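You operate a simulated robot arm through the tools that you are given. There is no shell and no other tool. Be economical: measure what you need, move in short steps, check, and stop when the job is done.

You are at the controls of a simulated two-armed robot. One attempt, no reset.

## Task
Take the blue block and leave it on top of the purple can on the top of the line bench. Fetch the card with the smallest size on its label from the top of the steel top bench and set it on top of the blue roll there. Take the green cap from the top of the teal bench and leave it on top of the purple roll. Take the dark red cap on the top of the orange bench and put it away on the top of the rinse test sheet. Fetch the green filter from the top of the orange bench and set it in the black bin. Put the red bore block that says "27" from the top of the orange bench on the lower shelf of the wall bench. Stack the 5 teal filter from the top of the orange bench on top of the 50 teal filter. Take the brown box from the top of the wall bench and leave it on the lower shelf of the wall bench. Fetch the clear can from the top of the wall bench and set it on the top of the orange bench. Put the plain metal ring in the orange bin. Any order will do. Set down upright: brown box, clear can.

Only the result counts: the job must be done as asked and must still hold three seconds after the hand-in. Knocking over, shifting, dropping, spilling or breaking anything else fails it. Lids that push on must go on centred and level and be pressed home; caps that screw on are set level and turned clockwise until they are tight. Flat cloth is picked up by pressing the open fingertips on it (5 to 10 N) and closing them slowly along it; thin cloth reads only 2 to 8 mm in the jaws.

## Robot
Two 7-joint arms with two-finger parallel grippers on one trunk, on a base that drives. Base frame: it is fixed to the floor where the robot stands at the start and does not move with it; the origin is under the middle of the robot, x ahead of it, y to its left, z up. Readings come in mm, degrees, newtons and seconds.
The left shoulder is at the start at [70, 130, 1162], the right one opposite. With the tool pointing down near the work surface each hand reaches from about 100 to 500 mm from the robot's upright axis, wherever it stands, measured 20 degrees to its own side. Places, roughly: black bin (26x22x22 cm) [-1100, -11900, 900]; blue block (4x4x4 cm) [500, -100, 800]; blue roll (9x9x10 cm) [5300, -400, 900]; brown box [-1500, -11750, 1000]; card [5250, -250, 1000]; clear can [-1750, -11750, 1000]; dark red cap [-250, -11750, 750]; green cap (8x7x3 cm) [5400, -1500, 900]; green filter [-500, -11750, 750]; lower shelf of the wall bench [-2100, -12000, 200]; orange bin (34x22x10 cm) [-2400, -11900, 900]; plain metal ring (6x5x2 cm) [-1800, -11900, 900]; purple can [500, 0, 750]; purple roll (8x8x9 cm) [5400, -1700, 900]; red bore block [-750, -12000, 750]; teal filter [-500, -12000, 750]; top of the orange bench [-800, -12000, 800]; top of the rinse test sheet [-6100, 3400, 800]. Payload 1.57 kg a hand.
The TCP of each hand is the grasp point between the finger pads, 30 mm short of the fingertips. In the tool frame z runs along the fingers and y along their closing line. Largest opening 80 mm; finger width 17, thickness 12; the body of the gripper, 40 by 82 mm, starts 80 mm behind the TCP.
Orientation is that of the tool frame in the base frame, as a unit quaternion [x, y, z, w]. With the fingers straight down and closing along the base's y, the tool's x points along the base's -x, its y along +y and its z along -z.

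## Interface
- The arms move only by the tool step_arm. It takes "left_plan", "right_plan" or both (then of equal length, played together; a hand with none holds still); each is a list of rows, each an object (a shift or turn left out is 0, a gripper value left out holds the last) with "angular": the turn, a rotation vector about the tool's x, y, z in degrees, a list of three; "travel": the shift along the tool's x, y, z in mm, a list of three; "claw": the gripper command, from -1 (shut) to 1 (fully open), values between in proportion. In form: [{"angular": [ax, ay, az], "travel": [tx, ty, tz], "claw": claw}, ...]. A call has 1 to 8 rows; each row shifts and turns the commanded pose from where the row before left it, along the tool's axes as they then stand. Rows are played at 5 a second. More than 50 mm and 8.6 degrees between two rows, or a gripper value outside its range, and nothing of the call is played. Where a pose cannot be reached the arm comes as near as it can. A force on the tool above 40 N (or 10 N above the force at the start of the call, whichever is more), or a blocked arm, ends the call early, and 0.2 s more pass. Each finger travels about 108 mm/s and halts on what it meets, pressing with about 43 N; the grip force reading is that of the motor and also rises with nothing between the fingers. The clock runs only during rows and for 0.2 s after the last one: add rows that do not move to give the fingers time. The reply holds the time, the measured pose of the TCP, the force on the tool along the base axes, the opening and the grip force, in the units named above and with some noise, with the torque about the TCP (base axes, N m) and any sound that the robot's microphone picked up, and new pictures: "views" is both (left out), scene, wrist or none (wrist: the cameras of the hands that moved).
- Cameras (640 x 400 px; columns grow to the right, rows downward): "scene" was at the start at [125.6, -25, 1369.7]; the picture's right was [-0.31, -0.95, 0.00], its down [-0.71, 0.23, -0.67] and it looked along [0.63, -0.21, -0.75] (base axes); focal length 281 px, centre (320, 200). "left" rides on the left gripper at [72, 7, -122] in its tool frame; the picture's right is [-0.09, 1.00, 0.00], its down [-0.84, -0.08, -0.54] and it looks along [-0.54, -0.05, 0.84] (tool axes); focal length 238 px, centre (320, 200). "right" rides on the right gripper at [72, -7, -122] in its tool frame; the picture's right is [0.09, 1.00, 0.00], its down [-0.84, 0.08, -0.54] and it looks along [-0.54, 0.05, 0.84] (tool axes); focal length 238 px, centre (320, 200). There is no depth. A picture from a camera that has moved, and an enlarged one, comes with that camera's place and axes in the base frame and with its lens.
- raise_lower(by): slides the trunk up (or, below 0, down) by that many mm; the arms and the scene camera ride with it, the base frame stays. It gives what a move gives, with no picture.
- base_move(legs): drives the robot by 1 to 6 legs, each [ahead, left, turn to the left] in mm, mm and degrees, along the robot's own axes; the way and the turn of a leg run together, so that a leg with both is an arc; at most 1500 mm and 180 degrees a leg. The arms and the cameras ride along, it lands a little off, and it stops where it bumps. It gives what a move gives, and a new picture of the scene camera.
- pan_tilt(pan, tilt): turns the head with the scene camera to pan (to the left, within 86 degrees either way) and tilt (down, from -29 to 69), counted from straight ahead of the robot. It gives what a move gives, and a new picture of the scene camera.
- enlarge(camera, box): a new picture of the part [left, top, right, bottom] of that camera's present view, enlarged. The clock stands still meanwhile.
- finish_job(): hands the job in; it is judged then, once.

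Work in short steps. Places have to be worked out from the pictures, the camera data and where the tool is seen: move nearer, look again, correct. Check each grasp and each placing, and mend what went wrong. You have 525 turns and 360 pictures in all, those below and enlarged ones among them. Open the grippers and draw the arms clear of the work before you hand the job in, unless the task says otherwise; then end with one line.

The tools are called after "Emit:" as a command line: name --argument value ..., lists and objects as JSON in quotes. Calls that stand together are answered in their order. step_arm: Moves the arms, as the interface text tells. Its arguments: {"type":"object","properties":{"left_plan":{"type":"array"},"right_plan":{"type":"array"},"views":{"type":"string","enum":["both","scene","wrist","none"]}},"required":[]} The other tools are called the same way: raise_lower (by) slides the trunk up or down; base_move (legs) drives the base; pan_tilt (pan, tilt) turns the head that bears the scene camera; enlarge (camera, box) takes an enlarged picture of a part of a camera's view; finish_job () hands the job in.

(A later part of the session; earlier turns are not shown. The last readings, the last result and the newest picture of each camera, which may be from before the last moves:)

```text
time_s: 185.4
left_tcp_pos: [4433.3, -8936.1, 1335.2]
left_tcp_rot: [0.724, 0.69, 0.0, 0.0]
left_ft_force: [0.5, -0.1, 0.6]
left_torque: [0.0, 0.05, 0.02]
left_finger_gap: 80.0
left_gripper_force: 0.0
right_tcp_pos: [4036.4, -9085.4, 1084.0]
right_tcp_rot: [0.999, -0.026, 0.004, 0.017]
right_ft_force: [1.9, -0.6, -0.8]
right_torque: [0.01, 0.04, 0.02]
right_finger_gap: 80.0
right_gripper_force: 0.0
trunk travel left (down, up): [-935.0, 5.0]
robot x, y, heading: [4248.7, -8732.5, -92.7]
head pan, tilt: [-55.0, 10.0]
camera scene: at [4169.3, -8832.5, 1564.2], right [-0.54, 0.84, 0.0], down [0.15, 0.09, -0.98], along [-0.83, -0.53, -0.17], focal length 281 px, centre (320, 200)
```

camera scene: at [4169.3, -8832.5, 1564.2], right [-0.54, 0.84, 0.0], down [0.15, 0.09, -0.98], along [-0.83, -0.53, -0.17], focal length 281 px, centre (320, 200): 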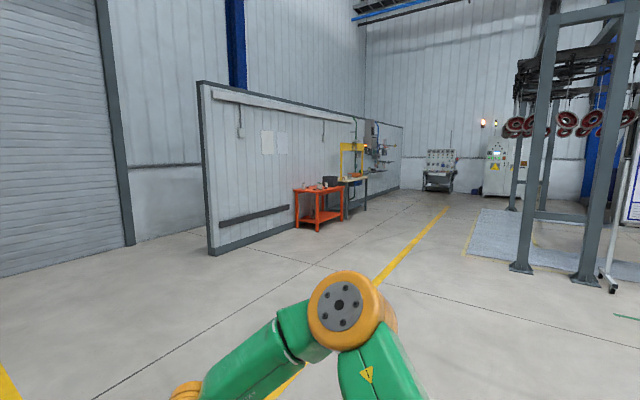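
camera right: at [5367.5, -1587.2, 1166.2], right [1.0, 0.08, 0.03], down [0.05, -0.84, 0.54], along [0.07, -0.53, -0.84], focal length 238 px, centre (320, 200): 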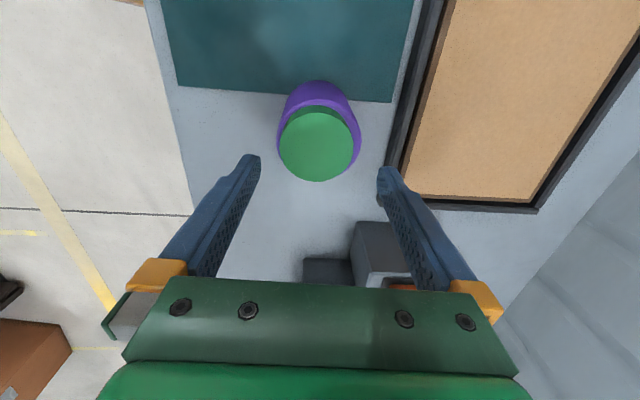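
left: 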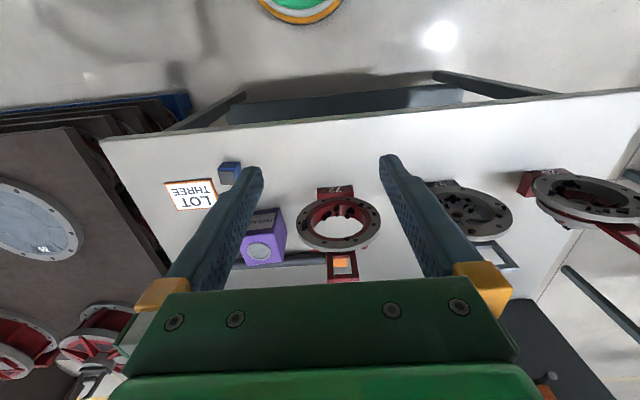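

The orange bench stands by the partition at about (-590,-11870), and the floor between is clear. I'll straighten heading and drive diagonally toward it, facing south.

Emit:
base_move --legs '[[0, 0, 2.7], [520, -1190, 0], [520, -1190, 0], [520, -1190, 0], [520, -1190, 0]]'

Emit:
pan_tilt --pan 0 --tilt 35

```text
time_s: 210.9
left_tcp_pos: [-394.5, -10909.6, 1335.1]
left_tcp_rot: [0.721, 0.693, 0.0, 0.0]
left_ft_force: [0.0, -0.3, -0.8]
left_torque: [-0.01, -0.02, 0.02]
left_finger_gap: 80.0
left_gripper_force: 0.0
right_tcp_pos: [-790.4, -11061.4, 1085.1]
right_tcp_rot: [1.0, -0.023, 0.003, 0.017]
right_ft_force: [0.9, -0.1, 0.6]
right_torque: [0.0, 0.01, -0.01]
right_finger_gap: 79.8
right_gripper_force: 0.1
trunk travel left (down, up): [-935.0, 5.0]
robot x, y, heading: [-580.2, -10706.8, -91.9]
head pan, tilt: [-55.0, 10.0]
camera scene: at [-658.8, -10808.1, 1564.3], right [-0.54, 0.84, 0.0], down [0.15, 0.09, -0.98], along [-0.83, -0.53, -0.17], focal length 281 px, centre (320, 200)
```

scene: 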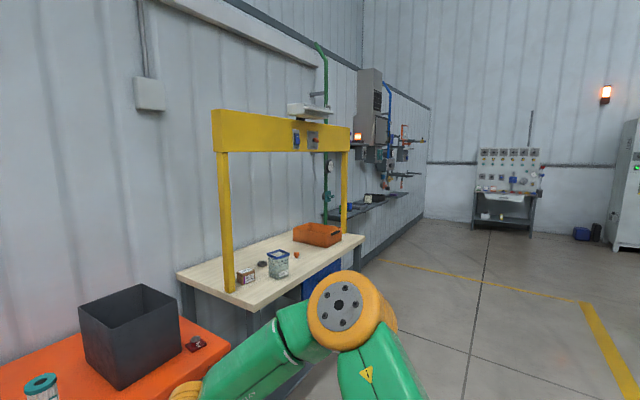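

```text
time_s: 212.1
left_tcp_pos: [-393.1, -10910.0, 1335.8]
left_tcp_rot: [0.721, 0.693, -0.001, 0.0]
left_ft_force: [-0.8, -0.2, 0.0]
left_torque: [0.02, -0.01, 0.05]
left_finger_gap: 80.3
left_gripper_force: 0.1
right_tcp_pos: [-790.4, -11062.3, 1084.3]
right_tcp_rot: [1.0, -0.023, 0.004, 0.018]
right_ft_force: [-0.7, 0.7, 0.1]
right_torque: [-0.03, 0.02, -0.03]
right_finger_gap: 80.2
right_gripper_force: 0.1
trunk travel left (down, up): [-935.0, 5.0]
robot x, y, heading: [-579.2, -10710.4, -92.3]
head pan, tilt: [0.0, 35.0]
camera scene: at [-585.1, -10846.0, 1524.2], right [-1.0, 0.04, 0.0], down [0.02, 0.57, -0.82], along [-0.03, -0.82, -0.57], focal length 281 px, centre (320, 200)
```

scene: 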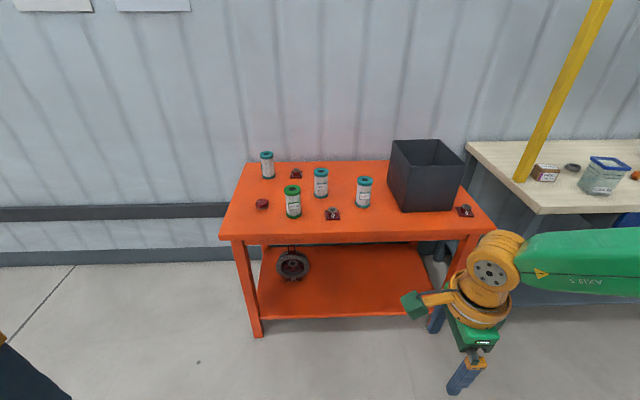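

I have a good view of the orange bench. I'll enlarge to read the labels.

Emit:
enlarge --camera "scene" --box '[230, 130, 390, 230]'

Emit:
enlarge --camera "scene" --box '[380, 120, 640, 280]'

```text
4.00 times, centred on (310, 180) of scene
camera zoom: at [-585.1, -10846.0, 1524.2], right [-1.0, 0.04, 0.0], down [0.02, 0.57, -0.82], along [-0.03, -0.82, -0.57], focal length 1123 px, centre (360, 280)
```

zoom: 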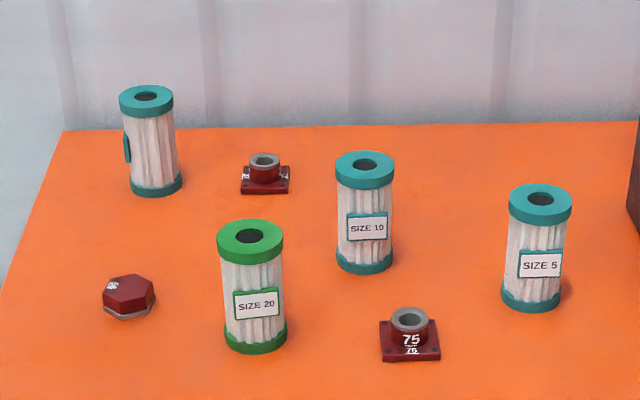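

```text
2.46 times, centred on (510, 200) of scene
camera zoom: at [-585.1, -10846.0, 1524.2], right [-1.0, 0.04, 0.0], down [0.02, 0.57, -0.82], along [-0.03, -0.82, -0.57], focal length 691 px, centre (-148, 200)
```

zoom: 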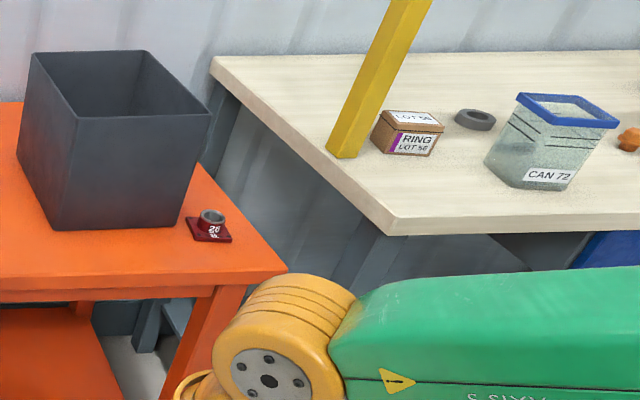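

I've read "5", "10", green "20", block 75, and another block right of the bin. The back-left teal filter and the back block need a closer look. I'll un-yaw the right hand and drive in front of the green filter.

Emit:
step_arm --right_plan '[{"angular": [0, 0, -8.5]}, {"angular": [0, 0, -8.5]}, {"angular": [0, 0, -8.5]}, {"angular": [0, 0, -8.5]}, {"angular": [0, 0, -8.5]}, {"angular": [0, 0, -8.5]}, {"angular": [0, 0, -8.5]}, {"angular": [0, 0, -8.5]}]' --views "none"

Emit:
step_arm --right_plan '[{"angular": [0, 0, -8.5]}, {"angular": [0, 0, -8.5]}, {"angular": [0, 0, -5.5]}, {"travel": [30, 0, 0]}]' --views "none"

Emit:
base_move --legs '[[550, 220, 2.2]]'

Emit:
pan_tilt --pan 0 --tilt 45

```text
time_s: 213.9
left_tcp_pos: [-394.8, -10909.4, 1335.1]
left_tcp_rot: [0.721, 0.693, 0.0, -0.001]
left_ft_force: [0.2, -0.6, -0.1]
left_torque: [-0.01, 0.0, -0.02]
left_finger_gap: 80.1
left_gripper_force: 0.1
right_tcp_pos: [-790.6, -11062.2, 1084.5]
right_tcp_rot: [0.841, 0.541, -0.006, 0.016]
right_ft_force: [1.1, 0.4, 0.0]
right_torque: [-0.02, 0.03, -0.02]
right_finger_gap: 80.0
right_gripper_force: 0.1
trunk travel left (down, up): [-935.0, 5.0]
robot x, y, heading: [-584.7, -10705.9, -92.2]
head pan, tilt: [0.0, 35.0]
```

```text
time_s: 214.9
left_tcp_pos: [-393.3, -10907.5, 1335.7]
left_tcp_rot: [0.721, 0.693, -0.001, 0.0]
left_ft_force: [0.0, 0.0, 0.5]
left_torque: [0.0, 0.04, 0.04]
left_finger_gap: 79.7
left_gripper_force: 0.0
right_tcp_pos: [-790.8, -11031.6, 1083.3]
right_tcp_rot: [0.72, 0.694, -0.009, 0.014]
right_ft_force: [-0.3, -0.1, -0.2]
right_torque: [-0.02, -0.02, -0.02]
right_finger_gap: 80.0
right_gripper_force: 0.1
trunk travel left (down, up): [-935.0, 5.0]
robot x, y, heading: [-580.6, -10705.2, -92.1]
head pan, tilt: [0.0, 35.0]
```

```text
time_s: 218.2
left_tcp_pos: [-178.9, -11442.2, 1337.0]
left_tcp_rot: [0.708, 0.706, 0.0, 0.002]
left_ft_force: [-0.3, 1.0, -0.2]
left_torque: [-0.06, -0.02, -0.02]
left_finger_gap: 80.0
left_gripper_force: 0.1
right_tcp_pos: [-570.5, -11580.3, 1083.0]
right_tcp_rot: [0.708, 0.706, -0.009, 0.016]
right_ft_force: [-0.3, 0.6, -0.8]
right_torque: [-0.04, 0.04, -0.01]
right_finger_gap: 80.0
right_gripper_force: 0.1
trunk travel left (down, up): [-935.0, 5.0]
robot x, y, heading: [-372.8, -11251.3, -90.2]
head pan, tilt: [0.0, 35.0]
camera scene: at [-372.6, -11385.5, 1524.3], right [-1.0, 0.0, 0.0], down [0.0, 0.57, -0.82], along [0.0, -0.82, -0.57], focal length 281 px, centre (320, 200)
```

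scene: 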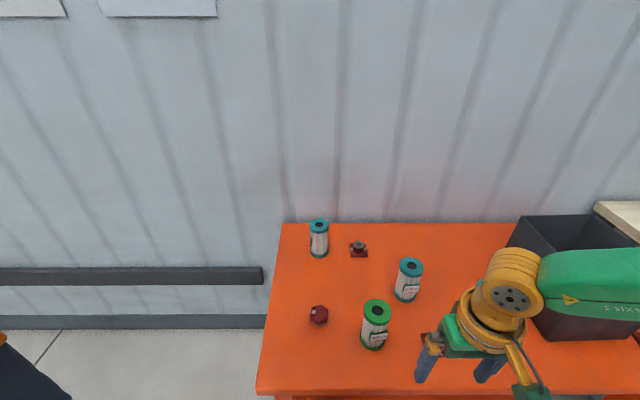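

```text
time_s: 218.9
left_tcp_pos: [-178.8, -11443.9, 1337.0]
left_tcp_rot: [0.708, 0.706, 0.0, -0.001]
left_ft_force: [-0.2, 0.2, 0.8]
left_torque: [0.0, 0.01, 0.0]
left_finger_gap: 80.1
left_gripper_force: 0.0
right_tcp_pos: [-570.6, -11581.2, 1084.0]
right_tcp_rot: [0.708, 0.706, -0.01, 0.015]
right_ft_force: [-0.3, 0.6, -0.3]
right_torque: [-0.01, 0.02, -0.01]
right_finger_gap: 80.2
right_gripper_force: 0.0
trunk travel left (down, up): [-935.0, 5.0]
robot x, y, heading: [-371.5, -11250.2, -90.1]
head pan, tilt: [0.0, 45.0]
camera scene: at [-371.8, -11380.5, 1509.4], right [-1.0, 0.0, 0.0], down [0.0, 0.71, -0.71], along [0.0, -0.71, -0.71], focal length 281 px, centre (320, 200)
```

scene: 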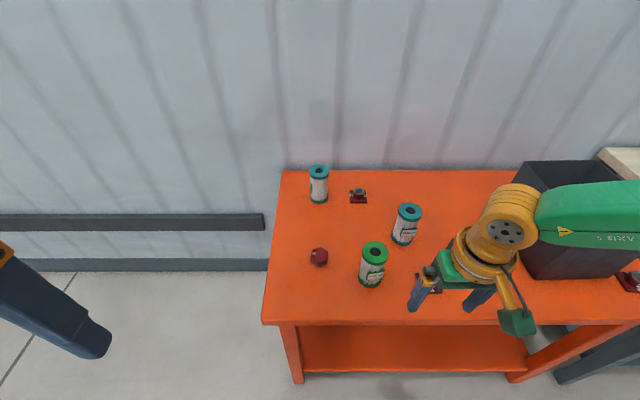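

Heading is south. The green filter centre is about (-517,-11819) with its top near 880. I'll drive 180 mm ahead, lower the trunk some, and look with the wrist camera.

Emit:
base_move --legs '[[180, 10, 0.1]]'

Emit:
raise_lower --by -120

Emit:
step_arm --right_plan '[{"travel": [-20, 25, 0]}, {"travel": [-20, 20, 0]}, {}]' --views "wrist"

```text
time_s: 220.5
left_tcp_pos: [-169.3, -11622.4, 1337.4]
left_tcp_rot: [0.709, 0.705, -0.002, 0.002]
left_ft_force: [0.6, -0.3, -0.3]
left_torque: [-0.01, -0.02, -0.02]
left_finger_gap: 80.2
left_gripper_force: 0.2
right_tcp_pos: [-560.6, -11760.0, 1085.1]
right_tcp_rot: [0.709, 0.705, -0.011, 0.017]
right_ft_force: [0.6, 0.6, 0.0]
right_torque: [-0.06, 0.0, -0.02]
right_finger_gap: 80.0
right_gripper_force: 0.0
trunk travel left (down, up): [-935.0, 5.0]
robot x, y, heading: [-359.3, -11429.2, -90.3]
head pan, tilt: [0.0, 45.0]
camera scene: at [-362.4, -11557.8, 1509.8], right [-1.0, 0.0, 0.0], down [0.0, 0.7, -0.71], along [0.0, -0.71, -0.7], focal length 281 px, centre (320, 200)
```

scene: 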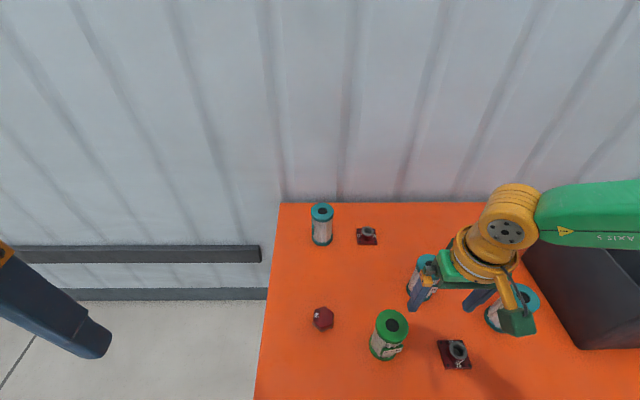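

```text
time_s: 222.0
left_tcp_pos: [-168.3, -11627.3, 1215.5]
left_tcp_rot: [0.708, 0.706, 0.0, -0.001]
left_ft_force: [0.2, -0.4, 0.2]
left_torque: [0.0, -0.01, 0.01]
left_finger_gap: 80.0
left_gripper_force: 0.0
right_tcp_pos: [-561.4, -11763.0, 963.7]
right_tcp_rot: [0.708, 0.706, -0.009, 0.014]
right_ft_force: [0.0, 0.4, 0.1]
right_torque: [-0.02, 0.03, 0.01]
right_finger_gap: 79.9
right_gripper_force: 0.0
trunk travel left (down, up): [-815.0, 125.0]
robot x, y, heading: [-362.3, -11431.7, -90.0]
head pan, tilt: [0.0, 45.0]
```

```text
time_s: 222.8
left_tcp_pos: [-170.3, -11626.9, 1215.7]
left_tcp_rot: [0.709, 0.706, 0.0, 0.001]
left_ft_force: [0.0, 0.4, -0.1]
left_torque: [0.01, -0.01, -0.03]
left_finger_gap: 80.0
left_gripper_force: 0.0
right_tcp_pos: [-517.4, -11801.3, 965.1]
right_tcp_rot: [0.708, 0.706, -0.008, 0.014]
right_ft_force: [-0.7, 0.6, 0.4]
right_torque: [-0.01, 0.0, 0.03]
right_finger_gap: 79.9
right_gripper_force: 0.0
trunk travel left (down, up): [-815.0, 125.0]
robot x, y, heading: [-361.6, -11431.3, -90.3]
head pan, tilt: [0.0, 45.0]
camera right: at [-523.4, -11726.0, 1084.6], right [1.0, 0.09, 0.01], down [0.07, -0.82, 0.57], along [0.05, -0.57, -0.82], focal length 238 px, centre (320, 200)
```

right: 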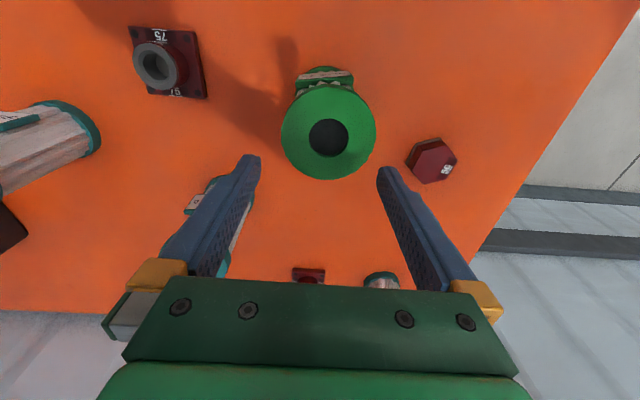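

The filter's top centre is about (-511,-11789), maybe 70–76 mm wide. I'll centre over it and lower to just above it for a precise look.

Emit:
step_arm --right_plan '[{"travel": [11, 6, 0]}, {"travel": [0, 0, 22]}, {}]' --views "wrist"

```text
time_s: 223.6
left_tcp_pos: [-168.5, -11627.2, 1216.5]
left_tcp_rot: [0.709, 0.705, 0.0, 0.0]
left_ft_force: [-0.8, 0.2, 0.6]
left_torque: [-0.01, 0.0, 0.04]
left_finger_gap: 80.1
left_gripper_force: 0.1
right_tcp_pos: [-508.9, -11792.8, 942.5]
right_tcp_rot: [0.708, 0.706, -0.01, 0.016]
right_ft_force: [-0.8, 0.5, 0.7]
right_torque: [-0.01, -0.05, 0.0]
right_finger_gap: 80.0
right_gripper_force: 0.0
trunk travel left (down, up): [-815.0, 125.0]
robot x, y, heading: [-360.2, -11433.0, -90.0]
head pan, tilt: [0.0, 45.0]
camera right: at [-516.1, -11717.4, 1062.5], right [1.0, 0.09, 0.0], down [0.07, -0.82, 0.57], along [0.05, -0.57, -0.82], focal length 238 px, centre (320, 200)
```

right: 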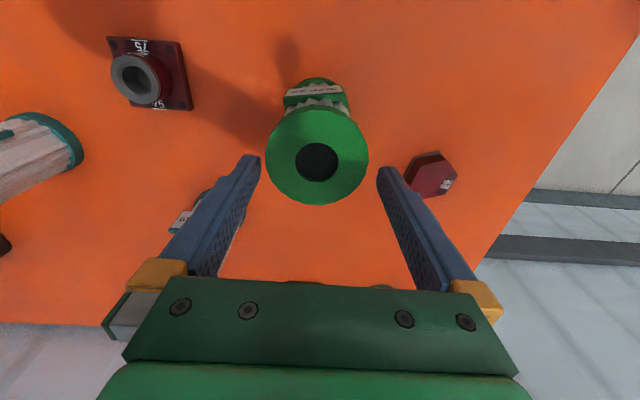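

Filter fits between the tips with a few mm each side and is well aligned. I'll descend gradually, watching force.

Emit:
step_arm --right_plan '[{"travel": [0, -1, 8]}, {"travel": [0, 0, 8]}, {"travel": [0, 0, 8]}, {}]' --views "wrist"

```text
time_s: 224.6
left_tcp_pos: [-168.9, -11627.1, 1216.1]
left_tcp_rot: [0.709, 0.705, 0.0, 0.0]
left_ft_force: [0.4, 0.3, 0.6]
left_torque: [-0.02, -0.01, 0.0]
left_finger_gap: 80.1
left_gripper_force: 0.0
right_tcp_pos: [-513.3, -11792.7, 921.8]
right_tcp_rot: [0.708, 0.706, -0.01, 0.016]
right_ft_force: [-0.4, 0.2, -0.6]
right_torque: [0.0, 0.01, 0.0]
right_finger_gap: 79.9
right_gripper_force: 0.0
right hand out of reach, approached as far as the arm can: row 3
trunk travel left (down, up): [-815.0, 125.0]
robot x, y, heading: [-360.3, -11432.1, -90.3]
head pan, tilt: [0.0, 45.0]
camera right: at [-520.0, -11716.6, 1040.7], right [1.0, 0.09, 0.01], down [0.07, -0.82, 0.57], along [0.05, -0.57, -0.82], focal length 238 px, centre (320, 200)
```

right: 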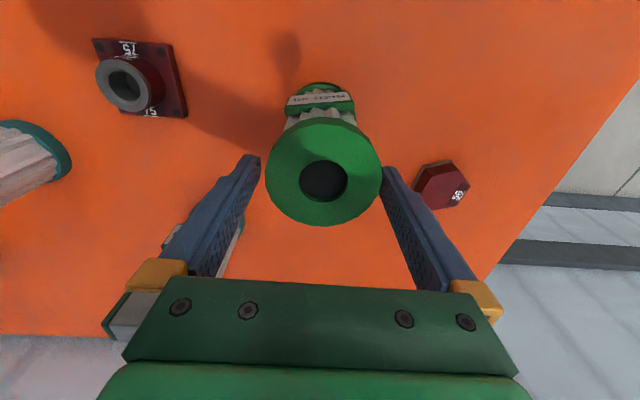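

I've hit the arm's lower limit. I'll raise the hand 100 and lower the trunk 110 for a better posture.

Emit:
step_arm --right_plan '[{"travel": [0, 4, -35]}, {"travel": [0, 0, -40]}, {"travel": [0, 0, -45]}]' --views "none"

Emit:
raise_lower --by -100

Emit:
step_arm --right_plan '[{}]' --views "wrist"

```text
time_s: 225.4
left_tcp_pos: [-168.0, -11626.9, 1216.2]
left_tcp_rot: [0.709, 0.705, -0.001, 0.0]
left_ft_force: [-0.1, -0.5, 0.4]
left_torque: [-0.01, -0.02, -0.01]
left_finger_gap: 79.9
left_gripper_force: 0.0
right_tcp_pos: [-509.7, -11787.5, 1042.4]
right_tcp_rot: [0.708, 0.706, -0.008, 0.014]
right_ft_force: [-0.6, -0.7, 0.3]
right_torque: [-0.01, 0.0, -0.03]
right_finger_gap: 79.9
right_gripper_force: 0.1
trunk travel left (down, up): [-815.0, 125.0]
robot x, y, heading: [-360.3, -11431.6, -90.1]
head pan, tilt: [0.0, 45.0]
```

```text
time_s: 226.7
left_tcp_pos: [-168.1, -11627.8, 1115.9]
left_tcp_rot: [0.709, 0.705, 0.0, 0.0]
left_ft_force: [0.6, 1.2, -0.2]
left_torque: [0.0, -0.02, -0.02]
left_finger_gap: 79.9
left_gripper_force: 0.1
right_tcp_pos: [-510.7, -11787.2, 941.5]
right_tcp_rot: [0.708, 0.706, -0.01, 0.014]
right_ft_force: [0.3, 0.4, -0.2]
right_torque: [-0.01, -0.02, 0.01]
right_finger_gap: 80.0
right_gripper_force: 0.0
trunk travel left (down, up): [-715.0, 225.0]
robot x, y, heading: [-363.9, -11431.6, -90.0]
head pan, tilt: [0.0, 45.0]
```

```text
time_s: 227.1
left_tcp_pos: [-168.6, -11626.7, 1116.0]
left_tcp_rot: [0.709, 0.705, 0.0, 0.0]
left_ft_force: [-0.3, 1.0, 0.0]
left_torque: [0.01, -0.02, 0.0]
left_finger_gap: 80.1
left_gripper_force: 0.1
right_tcp_pos: [-509.9, -11788.3, 941.3]
right_tcp_rot: [0.708, 0.706, -0.01, 0.014]
right_ft_force: [-0.3, -0.1, 0.6]
right_torque: [0.02, -0.03, 0.02]
right_finger_gap: 79.8
right_gripper_force: 0.0
trunk travel left (down, up): [-715.0, 225.0]
robot x, y, heading: [-363.9, -11428.1, -90.2]
head pan, tilt: [0.0, 45.0]
camera right: at [-516.8, -11712.7, 1060.8], right [1.0, 0.09, 0.0], down [0.07, -0.82, 0.57], along [0.05, -0.57, -0.82], focal length 238 px, centre (320, 200)
```

right: 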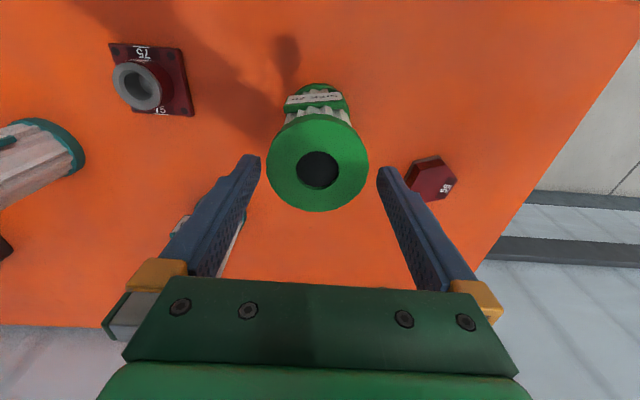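

The filter centre is about 8 mm further ahead. I'll adjust and descend 45 mm.

Emit:
step_arm --right_plan '[{"travel": [-8, -1.5, 0]}, {"travel": [0, 0, 12]}, {"travel": [0, 0, 12]}, {"travel": [0, 0, 12]}, {"travel": [0, 0, 10]}, {}]' --views "wrist"

```text
time_s: 228.5
left_tcp_pos: [-169.1, -11627.1, 1114.8]
left_tcp_rot: [0.709, 0.705, 0.0, 0.0]
left_ft_force: [-0.3, 0.9, -0.3]
left_torque: [-0.04, 0.06, 0.01]
left_finger_gap: 79.9
left_gripper_force: 0.1
right_tcp_pos: [-511.1, -11798.7, 895.5]
right_tcp_rot: [0.708, 0.706, -0.01, 0.015]
right_ft_force: [0.3, 0.0, 0.4]
right_torque: [0.0, 0.03, 0.0]
right_finger_gap: 79.8
right_gripper_force: 0.1
trunk travel left (down, up): [-715.0, 225.0]
robot x, y, heading: [-359.9, -11427.7, -90.2]
head pan, tilt: [0.0, 45.0]
camera right: at [-517.9, -11723.0, 1015.1], right [1.0, 0.09, 0.0], down [0.07, -0.82, 0.57], along [0.05, -0.57, -0.82], focal length 238 px, centre (320, 200)
```

right: 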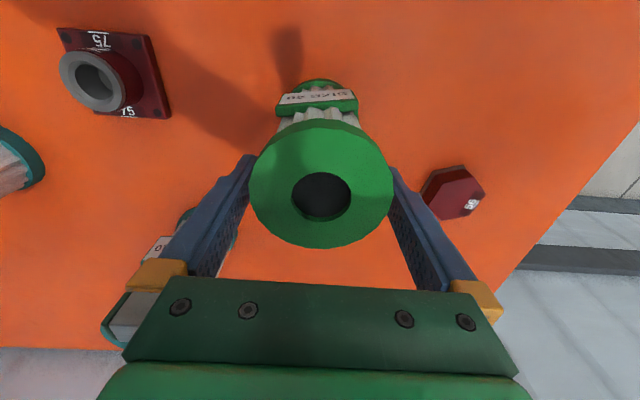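

Straddling cleanly. I'll go 6 mm lower and close.

Emit:
step_arm --right_plan '[{"travel": [0, 0, 6]}, {"claw": 0.6}, {"claw": -1}, {}, {}]' --views "none"

Emit:
raise_lower --by 60

Emit:
pan_tilt --pan -30 --tilt 50

```text
time_s: 229.7
left_tcp_pos: [-168.3, -11626.7, 1116.5]
left_tcp_rot: [0.709, 0.706, -0.001, 0.0]
left_ft_force: [0.1, -0.1, 0.1]
left_torque: [0.01, -0.02, 0.0]
left_finger_gap: 80.2
left_gripper_force: 0.1
right_tcp_pos: [-511.2, -11798.6, 890.0]
right_tcp_rot: [0.708, 0.706, -0.009, 0.014]
right_ft_force: [-1.3, -0.4, 0.9]
right_torque: [0.04, 0.15, 0.02]
right_finger_gap: 63.6
right_gripper_force: 43.0
trunk travel left (down, up): [-715.0, 225.0]
robot x, y, heading: [-361.0, -11430.8, -90.2]
head pan, tilt: [0.0, 45.0]
```

```text
time_s: 230.7
left_tcp_pos: [-169.7, -11627.0, 1176.7]
left_tcp_rot: [0.709, 0.705, 0.0, 0.0]
left_ft_force: [0.6, 0.9, 0.1]
left_torque: [0.01, -0.01, -0.01]
left_finger_gap: 80.1
left_gripper_force: 0.1
right_tcp_pos: [-511.2, -11798.6, 949.7]
right_tcp_rot: [0.708, 0.706, -0.01, 0.014]
right_ft_force: [0.5, -0.2, -2.3]
right_torque: [0.0, -0.01, -0.02]
right_finger_gap: 63.1
right_gripper_force: 42.7
trunk travel left (down, up): [-775.0, 165.0]
robot x, y, heading: [-362.6, -11428.7, -90.4]
head pan, tilt: [0.0, 45.0]
```

```text
time_s: 231.6
left_tcp_pos: [-169.1, -11627.2, 1176.2]
left_tcp_rot: [0.709, 0.706, 0.0, 0.0]
left_ft_force: [-0.4, -0.4, -0.5]
left_torque: [-0.01, 0.0, 0.0]
left_finger_gap: 79.8
left_gripper_force: 0.0
right_tcp_pos: [-511.2, -11798.2, 949.9]
right_tcp_rot: [0.708, 0.706, -0.009, 0.014]
right_ft_force: [0.4, 0.5, -2.3]
right_torque: [-0.02, 0.04, 0.02]
right_finger_gap: 63.3
right_gripper_force: 43.2
trunk travel left (down, up): [-775.0, 165.0]
robot x, y, heading: [-361.0, -11430.1, -90.2]
head pan, tilt: [-30.0, 50.0]
camera scene: at [-400.6, -11548.9, 1342.3], right [-0.86, 0.5, 0.0], down [0.39, 0.66, -0.64], along [-0.32, -0.56, -0.77], focal length 281 px, centre (320, 200)
```

scene: 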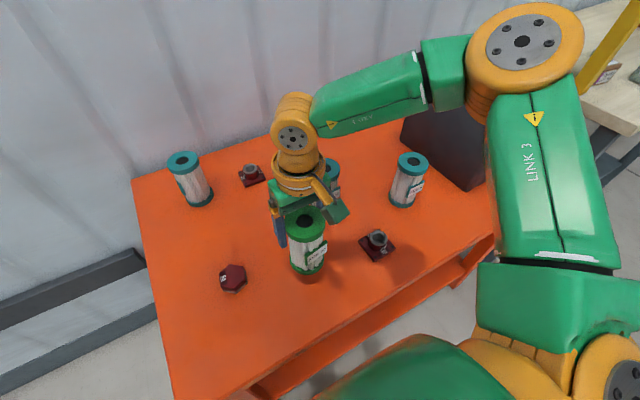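

Filter held; its bottom is 140 mm below the TCP. I'll raise it high to clear the bin, then strafe right toward the bin.

Emit:
raise_lower --by 160

Emit:
step_arm --right_plan '[{"travel": [0, 0, -35]}, {"travel": [0, 0, -35]}]' --views "none"

Emit:
base_move --legs '[[0, -560, 0.2]]'

Emit:
step_arm --right_plan '[{}]' --views "wrist"

```text
time_s: 233.5
left_tcp_pos: [-170.4, -11628.1, 1335.3]
left_tcp_rot: [0.708, 0.706, 0.0, 0.0]
left_ft_force: [-0.2, -0.3, 0.1]
left_torque: [0.02, 0.0, -0.01]
left_finger_gap: 80.0
left_gripper_force: 0.0
right_tcp_pos: [-511.8, -11798.8, 1110.5]
right_tcp_rot: [0.708, 0.706, -0.009, 0.015]
right_ft_force: [-0.3, -0.4, -1.6]
right_torque: [-0.03, 0.01, 0.01]
right_finger_gap: 63.1
right_gripper_force: 42.9
trunk travel left (down, up): [-935.0, 5.0]
robot x, y, heading: [-361.1, -11431.0, -90.2]
head pan, tilt: [-30.0, 50.0]
```

```text
time_s: 234.1
left_tcp_pos: [-169.1, -11627.2, 1335.7]
left_tcp_rot: [0.709, 0.705, -0.001, 0.0]
left_ft_force: [-0.6, 0.1, 0.1]
left_torque: [-0.01, -0.03, -0.01]
left_finger_gap: 79.9
left_gripper_force: 0.1
right_tcp_pos: [-513.9, -11796.7, 1182.4]
right_tcp_rot: [0.708, 0.706, -0.011, 0.014]
right_ft_force: [-0.3, 0.0, -2.9]
right_torque: [-0.05, -0.01, 0.02]
right_finger_gap: 63.4
right_gripper_force: 42.9
trunk travel left (down, up): [-935.0, 5.0]
robot x, y, heading: [-361.3, -11433.1, -90.5]
head pan, tilt: [-30.0, 50.0]
```

```text
time_s: 237.3
left_tcp_pos: [-734.6, -11626.3, 1335.2]
left_tcp_rot: [0.705, 0.709, -0.001, -0.001]
left_ft_force: [1.0, 0.6, -0.5]
left_torque: [0.0, 0.0, 0.0]
left_finger_gap: 80.3
left_gripper_force: 0.1
right_tcp_pos: [-1076.8, -11800.1, 1181.2]
right_tcp_rot: [0.704, 0.71, -0.01, 0.014]
right_ft_force: [0.0, 0.6, -2.3]
right_torque: [-0.03, 0.04, 0.03]
right_finger_gap: 62.8
right_gripper_force: 43.2
trunk travel left (down, up): [-935.0, 5.0]
robot x, y, heading: [-932.8, -11429.0, -89.7]
head pan, tilt: [-30.0, 50.0]
camera scene: at [-965.7, -11550.0, 1502.4], right [-0.87, 0.49, 0.0], down [0.38, 0.67, -0.64], along [-0.32, -0.56, -0.77], focal length 281 px, centre (320, 200)
```

scene: 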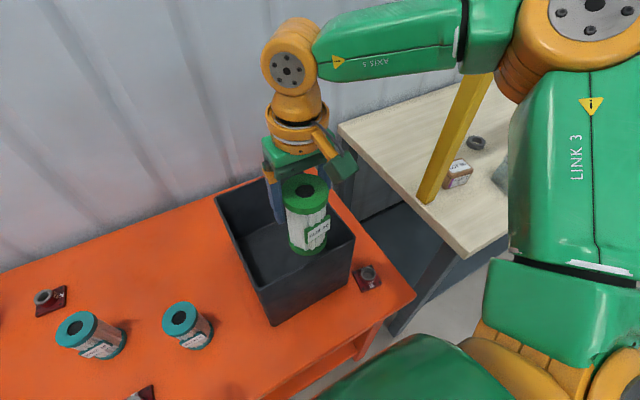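

```text
time_s: 237.7
left_tcp_pos: [-736.0, -11627.0, 1336.3]
left_tcp_rot: [0.705, 0.71, 0.0, 0.0]
left_ft_force: [-0.8, 0.0, -0.3]
left_torque: [-0.01, -0.01, 0.02]
left_finger_gap: 80.0
left_gripper_force: 0.0
right_tcp_pos: [-1079.6, -11799.7, 1181.1]
right_tcp_rot: [0.705, 0.709, -0.008, 0.016]
right_ft_force: [0.2, -0.4, -1.9]
right_torque: [0.0, -0.03, 0.01]
right_finger_gap: 63.1
right_gripper_force: 43.2
trunk travel left (down, up): [-935.0, 5.0]
robot x, y, heading: [-928.2, -11432.6, -89.3]
head pan, tilt: [-30.0, 50.0]
camera right: at [-1087.3, -11723.9, 1300.4], right [1.0, 0.1, 0.01], down [0.08, -0.82, 0.57], along [0.06, -0.57, -0.82], focal length 238 px, centre (320, 200)
```

right: 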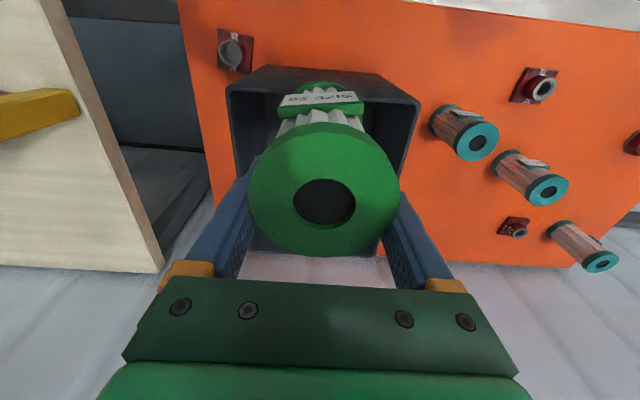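

The bin centre is about (-1080,-11920), and the filter needs to go 90 mm further ahead. I'll drive 75 ahead and extend 15 mm, then check.

Emit:
base_move --legs '[[75, 0, -0.5]]'

Emit:
step_arm --right_plan '[{"travel": [-20, 0, 0]}, {}]' --views "both"

```text
time_s: 238.8
left_tcp_pos: [-736.3, -11687.8, 1336.3]
left_tcp_rot: [0.708, 0.706, -0.001, 0.0]
left_ft_force: [0.3, -0.4, -0.5]
left_torque: [0.01, -0.05, -0.01]
left_finger_gap: 80.0
left_gripper_force: 0.1
right_tcp_pos: [-1080.9, -11858.4, 1181.9]
right_tcp_rot: [0.707, 0.707, -0.01, 0.015]
right_ft_force: [-0.7, 0.3, -2.0]
right_torque: [-0.03, 0.03, 0.03]
right_finger_gap: 62.7
right_gripper_force: 42.4
trunk travel left (down, up): [-935.0, 5.0]
robot x, y, heading: [-930.9, -11494.4, -89.8]
head pan, tilt: [-30.0, 50.0]
stopped in leg 1: the robot was blocked; the commanded pose is now the measured one
camera scene: at [-968.7, -11609.6, 1502.5], right [-0.87, 0.5, 0.0], down [0.38, 0.66, -0.64], along [-0.32, -0.56, -0.77], focal length 281 px, centre (320, 200)
```

scene: 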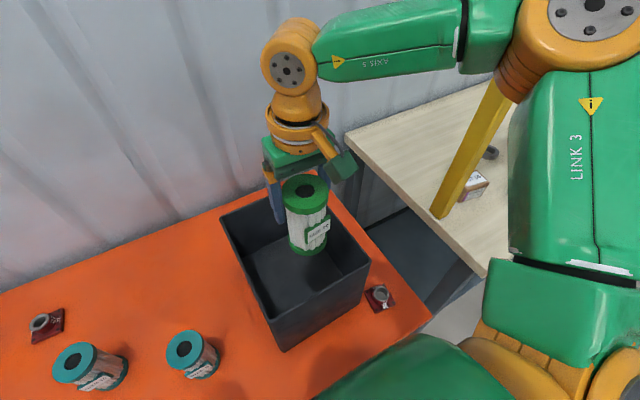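

```text
time_s: 239.4
left_tcp_pos: [-736.3, -11687.4, 1337.3]
left_tcp_rot: [0.708, 0.706, -0.001, 0.001]
left_ft_force: [-0.7, 0.3, -0.1]
left_torque: [-0.03, -0.03, 0.0]
left_finger_gap: 80.2
left_gripper_force: 0.0
right_tcp_pos: [-1080.7, -11877.4, 1181.7]
right_tcp_rot: [0.707, 0.707, -0.009, 0.015]
right_ft_force: [-0.1, -0.2, -2.6]
right_torque: [-0.04, 0.01, -0.02]
right_finger_gap: 63.1
right_gripper_force: 42.9
trunk travel left (down, up): [-935.0, 5.0]
robot x, y, heading: [-928.9, -11493.6, -90.0]
head pan, tilt: [-30.0, 50.0]
camera scene: at [-968.8, -11609.3, 1502.6], right [-0.87, 0.5, 0.0], down [0.38, 0.66, -0.64], along [-0.32, -0.56, -0.77], focal length 281 px, centre (320, 200)
camera right: at [-1087.3, -11802.5, 1301.6], right [1.0, 0.09, 0.0], down [0.07, -0.82, 0.57], along [0.06, -0.57, -0.82], focal length 238 px, centre (320, 200)
```

scene: 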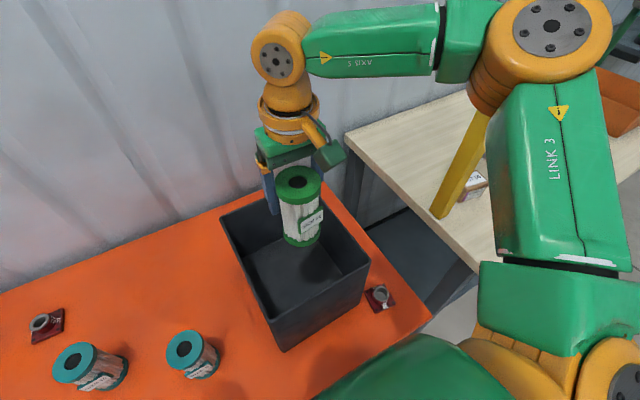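
right: 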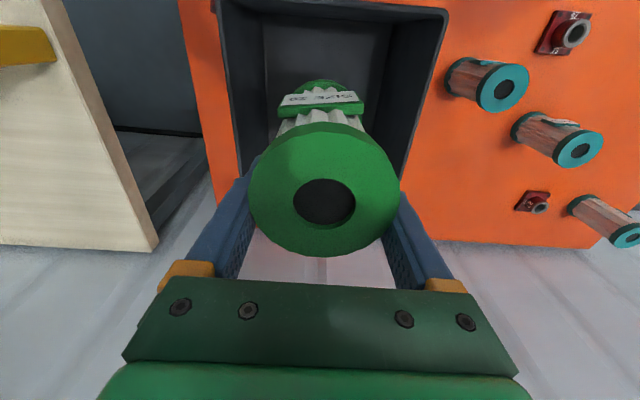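

The filter is over the bin interior, whose centre is about (-1071,-11894). I'll lower with the trunk.

Emit:
raise_lower --by -245

Emit:
step_arm --right_plan '[{"travel": [0, 0, 10]}, {"travel": [0, 0, 8]}, {}]' --views "both"

```text
time_s: 242.0
left_tcp_pos: [-737.0, -11688.8, 1090.6]
left_tcp_rot: [0.708, 0.706, 0.0, 0.0]
left_ft_force: [0.7, 0.4, 1.0]
left_torque: [0.02, 0.02, -0.03]
left_finger_gap: 80.2
left_gripper_force: 0.0
right_tcp_pos: [-1079.7, -11881.1, 936.4]
right_tcp_rot: [0.707, 0.707, -0.008, 0.014]
right_ft_force: [0.6, 0.0, -1.4]
right_torque: [-0.03, 0.0, -0.01]
right_finger_gap: 62.6
right_gripper_force: 43.5
trunk travel left (down, up): [-690.0, 250.0]
robot x, y, heading: [-929.0, -11490.7, -89.8]
head pan, tilt: [-30.0, 50.0]
```

```text
time_s: 242.6
left_tcp_pos: [-735.6, -11686.7, 1091.0]
left_tcp_rot: [0.708, 0.706, -0.002, 0.001]
left_ft_force: [0.3, -0.7, -0.1]
left_torque: [0.01, 0.0, 0.01]
left_finger_gap: 80.2
left_gripper_force: 0.1
right_tcp_pos: [-1079.3, -11880.5, 925.0]
right_tcp_rot: [0.707, 0.706, -0.013, 0.021]
right_ft_force: [-1.8, 1.1, 23.3]
right_torque: [1.13, 0.44, 0.13]
right_finger_gap: 62.7
right_gripper_force: 42.7
trunk travel left (down, up): [-690.0, 250.0]
robot x, y, heading: [-933.5, -11492.8, -90.0]
head pan, tilt: [-30.0, 50.0]
stopped in row 3 (right hand): the force on the tool passed its limit at 48 N (the readings are from after the stop); the commanded pose is now the measured one
camera scene: at [-968.1, -11607.8, 1258.1], right [-0.87, 0.5, 0.0], down [0.38, 0.66, -0.65], along [-0.32, -0.56, -0.76], focal length 281 px, centre (320, 200)
camera right: at [-1085.8, -11803.0, 1043.4], right [1.0, 0.09, 0.01], down [0.07, -0.81, 0.58], along [0.06, -0.58, -0.81], focal length 238 px, centre (320, 200)
```

scene: 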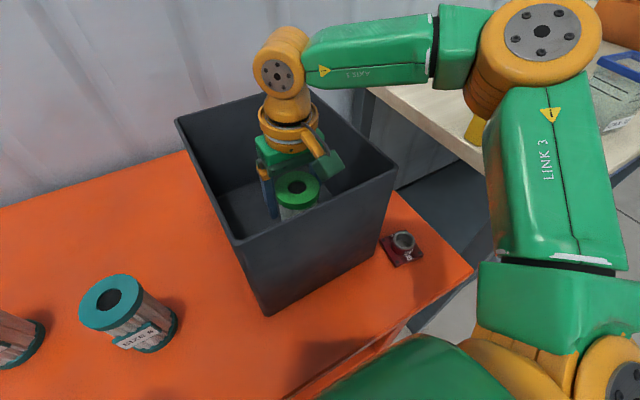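
right: 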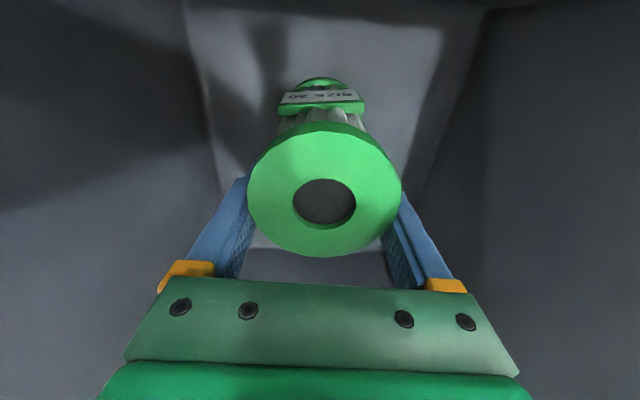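

The filter has touched the bin floor. I'll release and rise.

Emit:
step_arm --right_plan '[{"claw": 0.75}, {"claw": 1}, {}, {"travel": [0, 0, -20]}, {"travel": [0, 0, -40]}, {"travel": [0, 0, -40]}]' --views "wrist"

Emit:
raise_lower --by 200

Emit:
pan_tilt --pan -15 --tilt 50

```text
time_s: 244.0
left_tcp_pos: [-736.8, -11690.2, 1089.9]
left_tcp_rot: [0.708, 0.707, 0.0, 0.001]
left_ft_force: [0.0, 0.3, -0.5]
left_torque: [0.02, 0.0, 0.01]
left_finger_gap: 80.1
left_gripper_force: 0.1
right_tcp_pos: [-1084.5, -11873.8, 1024.4]
right_tcp_rot: [0.707, 0.707, -0.012, 0.019]
right_ft_force: [0.1, 0.1, 0.0]
right_torque: [-0.01, -0.02, 0.02]
right_finger_gap: 79.9
right_gripper_force: 0.1
right hand out of reach, approached as far as the arm can: row 6
trunk travel left (down, up): [-690.0, 250.0]
robot x, y, heading: [-930.0, -11496.8, -90.2]
head pan, tilt: [-30.0, 50.0]
camera right: at [-1091.2, -11796.8, 1143.0], right [1.0, 0.09, 0.01], down [0.07, -0.81, 0.58], along [0.06, -0.58, -0.82], focal length 238 px, centre (320, 200)
```

right: 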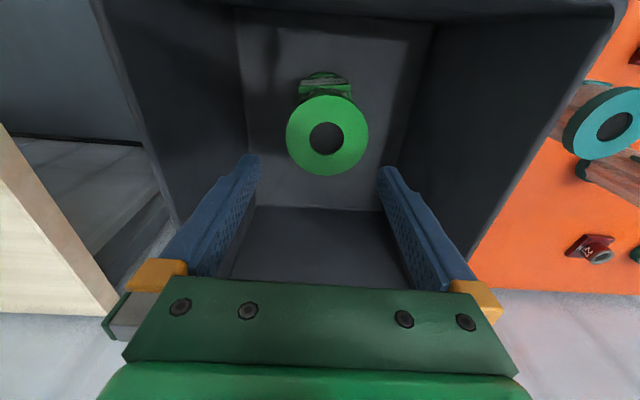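

```text
time_s: 246.2
left_tcp_pos: [-737.6, -11689.1, 1290.9]
left_tcp_rot: [0.707, 0.707, 0.0, 0.001]
left_ft_force: [-0.5, 0.0, -0.1]
left_torque: [-0.02, -0.02, 0.0]
left_finger_gap: 79.8
left_gripper_force: 0.1
right_tcp_pos: [-1083.2, -11874.3, 1224.1]
right_tcp_rot: [0.707, 0.706, -0.012, 0.019]
right_ft_force: [0.3, 0.1, -0.1]
right_torque: [0.01, 0.04, -0.03]
right_finger_gap: 79.9
right_gripper_force: 0.0
trunk travel left (down, up): [-890.0, 50.0]
robot x, y, heading: [-930.6, -11492.8, -90.0]
head pan, tilt: [-30.0, 50.0]
```

```text
time_s: 246.9
left_tcp_pos: [-736.4, -11689.2, 1291.1]
left_tcp_rot: [0.707, 0.707, -0.001, 0.0]
left_ft_force: [1.1, 0.0, 0.1]
left_torque: [0.0, -0.04, -0.02]
left_finger_gap: 80.0
left_gripper_force: 0.1
right_tcp_pos: [-1084.3, -11873.4, 1224.0]
right_tcp_rot: [0.707, 0.706, -0.011, 0.019]
right_ft_force: [-0.8, -0.2, 0.1]
right_torque: [0.02, -0.01, 0.03]
right_finger_gap: 80.0
right_gripper_force: 0.1
trunk travel left (down, up): [-890.0, 50.0]
robot x, y, heading: [-929.7, -11492.9, -90.2]
head pan, tilt: [-15.0, 50.0]
camera scene: at [-950.2, -11619.5, 1457.4], right [-0.97, 0.26, 0.0], down [0.2, 0.74, -0.64], along [-0.17, -0.62, -0.77], focal length 281 px, centre (320, 200)
```

scene: 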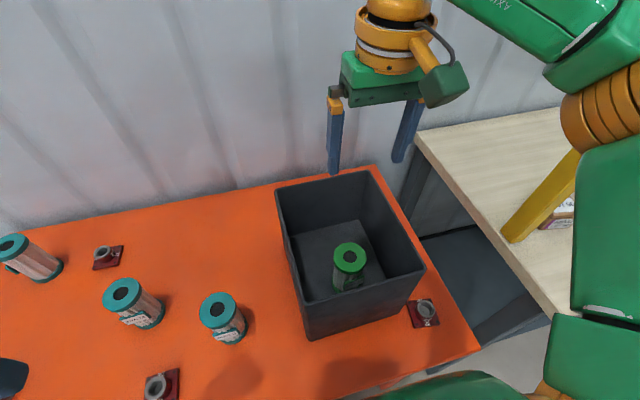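

The green filter stands in the bin. Next is the "5" teal filter near (-803,-11860). I'll strafe left and lower over it.

Emit:
base_move --legs '[[0, 282, 0]]'

Emit:
raise_lower --by -215

Emit:
step_arm --right_plan '[{}]' --views "wrist"

```text
time_s: 248.9
left_tcp_pos: [-464.8, -11689.6, 1290.8]
left_tcp_rot: [0.709, 0.705, 0.001, 0.002]
left_ft_force: [0.0, -0.5, -0.4]
left_torque: [0.04, -0.03, 0.0]
left_finger_gap: 79.9
left_gripper_force: 0.2
right_tcp_pos: [-811.1, -11873.4, 1223.8]
right_tcp_rot: [0.709, 0.705, -0.012, 0.019]
right_ft_force: [0.2, 0.3, 0.6]
right_torque: [0.01, -0.05, 0.06]
right_finger_gap: 79.8
right_gripper_force: 0.1
trunk travel left (down, up): [-890.0, 50.0]
robot x, y, heading: [-659.3, -11498.7, -90.2]
head pan, tilt: [-15.0, 50.0]
camera scene: at [-677.2, -11619.1, 1457.4], right [-0.96, 0.26, 0.0], down [0.2, 0.74, -0.64], along [-0.17, -0.62, -0.77], focal length 281 px, centre (320, 200)
```

scene: 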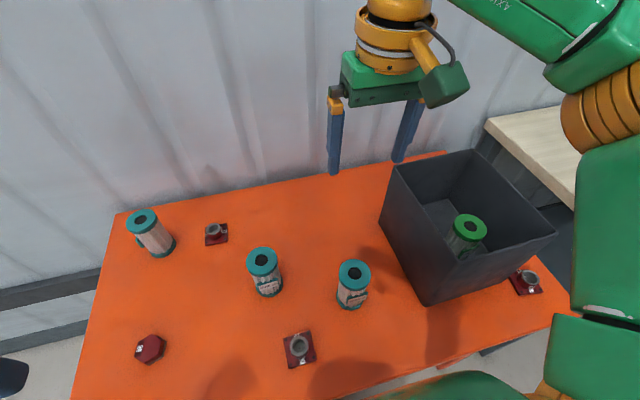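

```text
time_s: 251.2
left_tcp_pos: [-461.4, -11690.8, 1076.5]
left_tcp_rot: [0.71, 0.705, -0.001, -0.001]
left_ft_force: [0.2, -0.9, -0.2]
left_torque: [-0.03, -0.01, -0.01]
left_finger_gap: 79.7
left_gripper_force: 0.0
right_tcp_pos: [-808.2, -11873.1, 1009.7]
right_tcp_rot: [0.709, 0.705, -0.012, 0.019]
right_ft_force: [0.7, -1.3, 0.4]
right_torque: [0.02, 0.02, -0.02]
right_finger_gap: 79.9
right_gripper_force: 0.0
trunk travel left (down, up): [-675.0, 265.0]
robot x, y, heading: [-653.3, -11493.4, -90.2]
head pan, tilt: [-15.0, 50.0]
```

```text
time_s: 251.6
left_tcp_pos: [-461.1, -11690.8, 1077.4]
left_tcp_rot: [0.709, 0.705, 0.0, 0.0]
left_ft_force: [0.6, 0.6, 0.9]
left_torque: [0.02, -0.01, 0.03]
left_finger_gap: 80.1
left_gripper_force: 0.0
right_tcp_pos: [-809.2, -11873.4, 1008.8]
right_tcp_rot: [0.709, 0.705, -0.012, 0.019]
right_ft_force: [0.2, 0.1, 0.2]
right_torque: [0.04, 0.01, -0.04]
right_finger_gap: 80.1
right_gripper_force: 0.2
trunk travel left (down, up): [-675.0, 265.0]
robot x, y, heading: [-657.1, -11493.6, -90.2]
head pan, tilt: [-15.0, 50.0]
camera right: at [-815.7, -11796.3, 1127.8], right [1.0, 0.09, 0.01], down [0.07, -0.81, 0.58], along [0.06, -0.58, -0.82], focal length 238 px, centre (320, 200)
```

right: 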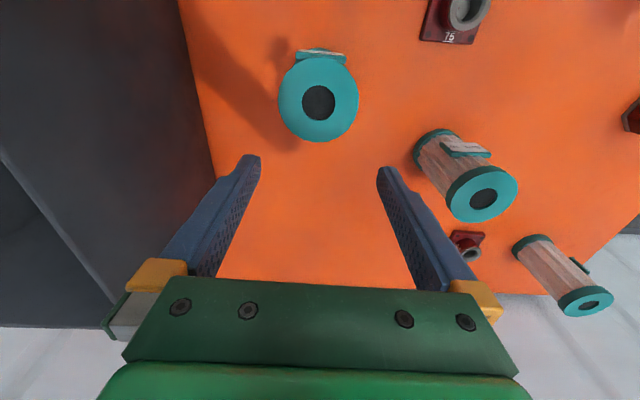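

The "5" filter top centre is about (-811,-11848). I'll level the tool (2.5° correction), move over it, and lower to just above.

Emit:
step_arm --right_plan '[{"angular": [0.5, 2.5, 0], "travel": [25, -2, 0]}, {"travel": [0, 0, 35]}, {"travel": [0, 0, 32]}, {}]' --views "wrist"

```text
time_s: 252.6
left_tcp_pos: [-461.6, -11690.4, 1077.3]
left_tcp_rot: [0.708, 0.706, 0.001, 0.001]
left_ft_force: [0.3, -0.2, -0.3]
left_torque: [-0.02, 0.03, 0.0]
left_finger_gap: 79.7
left_gripper_force: 0.0
right_tcp_pos: [-811.5, -11848.7, 941.9]
right_tcp_rot: [0.709, 0.705, 0.001, 0.002]
right_ft_force: [-0.1, -0.8, -0.1]
right_torque: [0.01, 0.0, 0.0]
right_finger_gap: 79.9
right_gripper_force: 0.1
trunk travel left (down, up): [-675.0, 265.0]
robot x, y, heading: [-656.4, -11493.4, -90.3]
head pan, tilt: [-15.0, 50.0]
camera right: at [-816.8, -11778.1, 1063.9], right [1.0, 0.09, 0.0], down [0.07, -0.84, 0.54], along [0.05, -0.54, -0.84], focal length 238 px, centre (320, 200)
```

right: 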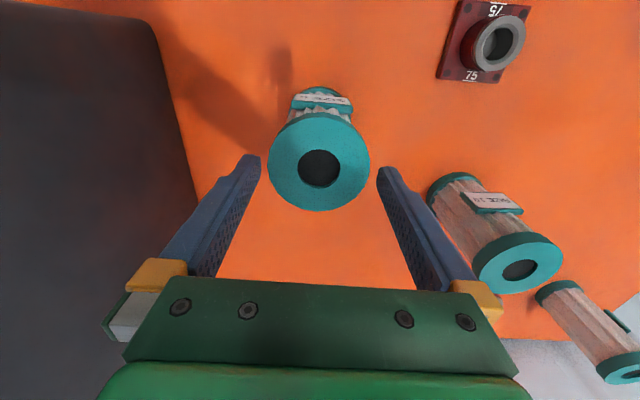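

Well centred; it needs 6 mm further ahead. I'll descend 52 mm and close.

Emit:
step_arm --right_plan '[{"travel": [-6, 1, 0]}, {"travel": [0, 0, 13]}, {"travel": [0, 0, 13]}, {"travel": [0, 0, 13]}, {"travel": [0, 0, 13]}, {"claw": 0.6}, {"claw": -1}, {}]' --views "wrist"

```text
time_s: 254.4
left_tcp_pos: [-461.4, -11690.0, 1075.6]
left_tcp_rot: [0.709, 0.706, 0.0, 0.001]
left_ft_force: [-0.1, -0.1, 0.5]
left_torque: [-0.01, -0.01, -0.03]
left_finger_gap: 80.0
left_gripper_force: 0.0
right_tcp_pos: [-809.6, -11855.3, 890.2]
right_tcp_rot: [0.709, 0.705, 0.0, 0.001]
right_ft_force: [-1.0, 0.2, 0.4]
right_torque: [-0.04, 0.03, -0.01]
right_finger_gap: 64.2
right_gripper_force: 42.7
trunk travel left (down, up): [-675.0, 265.0]
robot x, y, heading: [-652.3, -11493.1, -90.2]
head pan, tilt: [-15.0, 50.0]
camera right: at [-815.0, -11783.5, 1010.9], right [1.0, 0.09, 0.0], down [0.07, -0.84, 0.54], along [0.05, -0.54, -0.84], focal length 238 px, centre (320, 200)
```

right: 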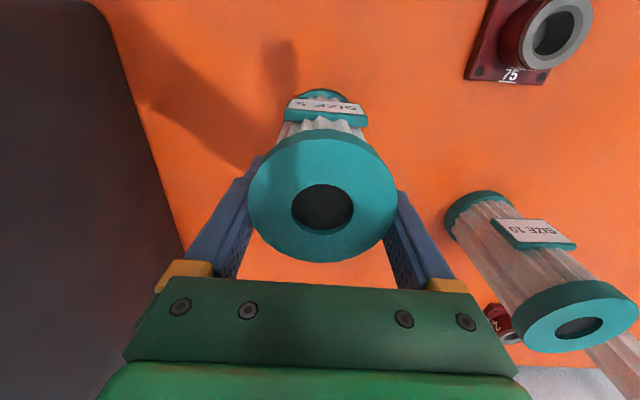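

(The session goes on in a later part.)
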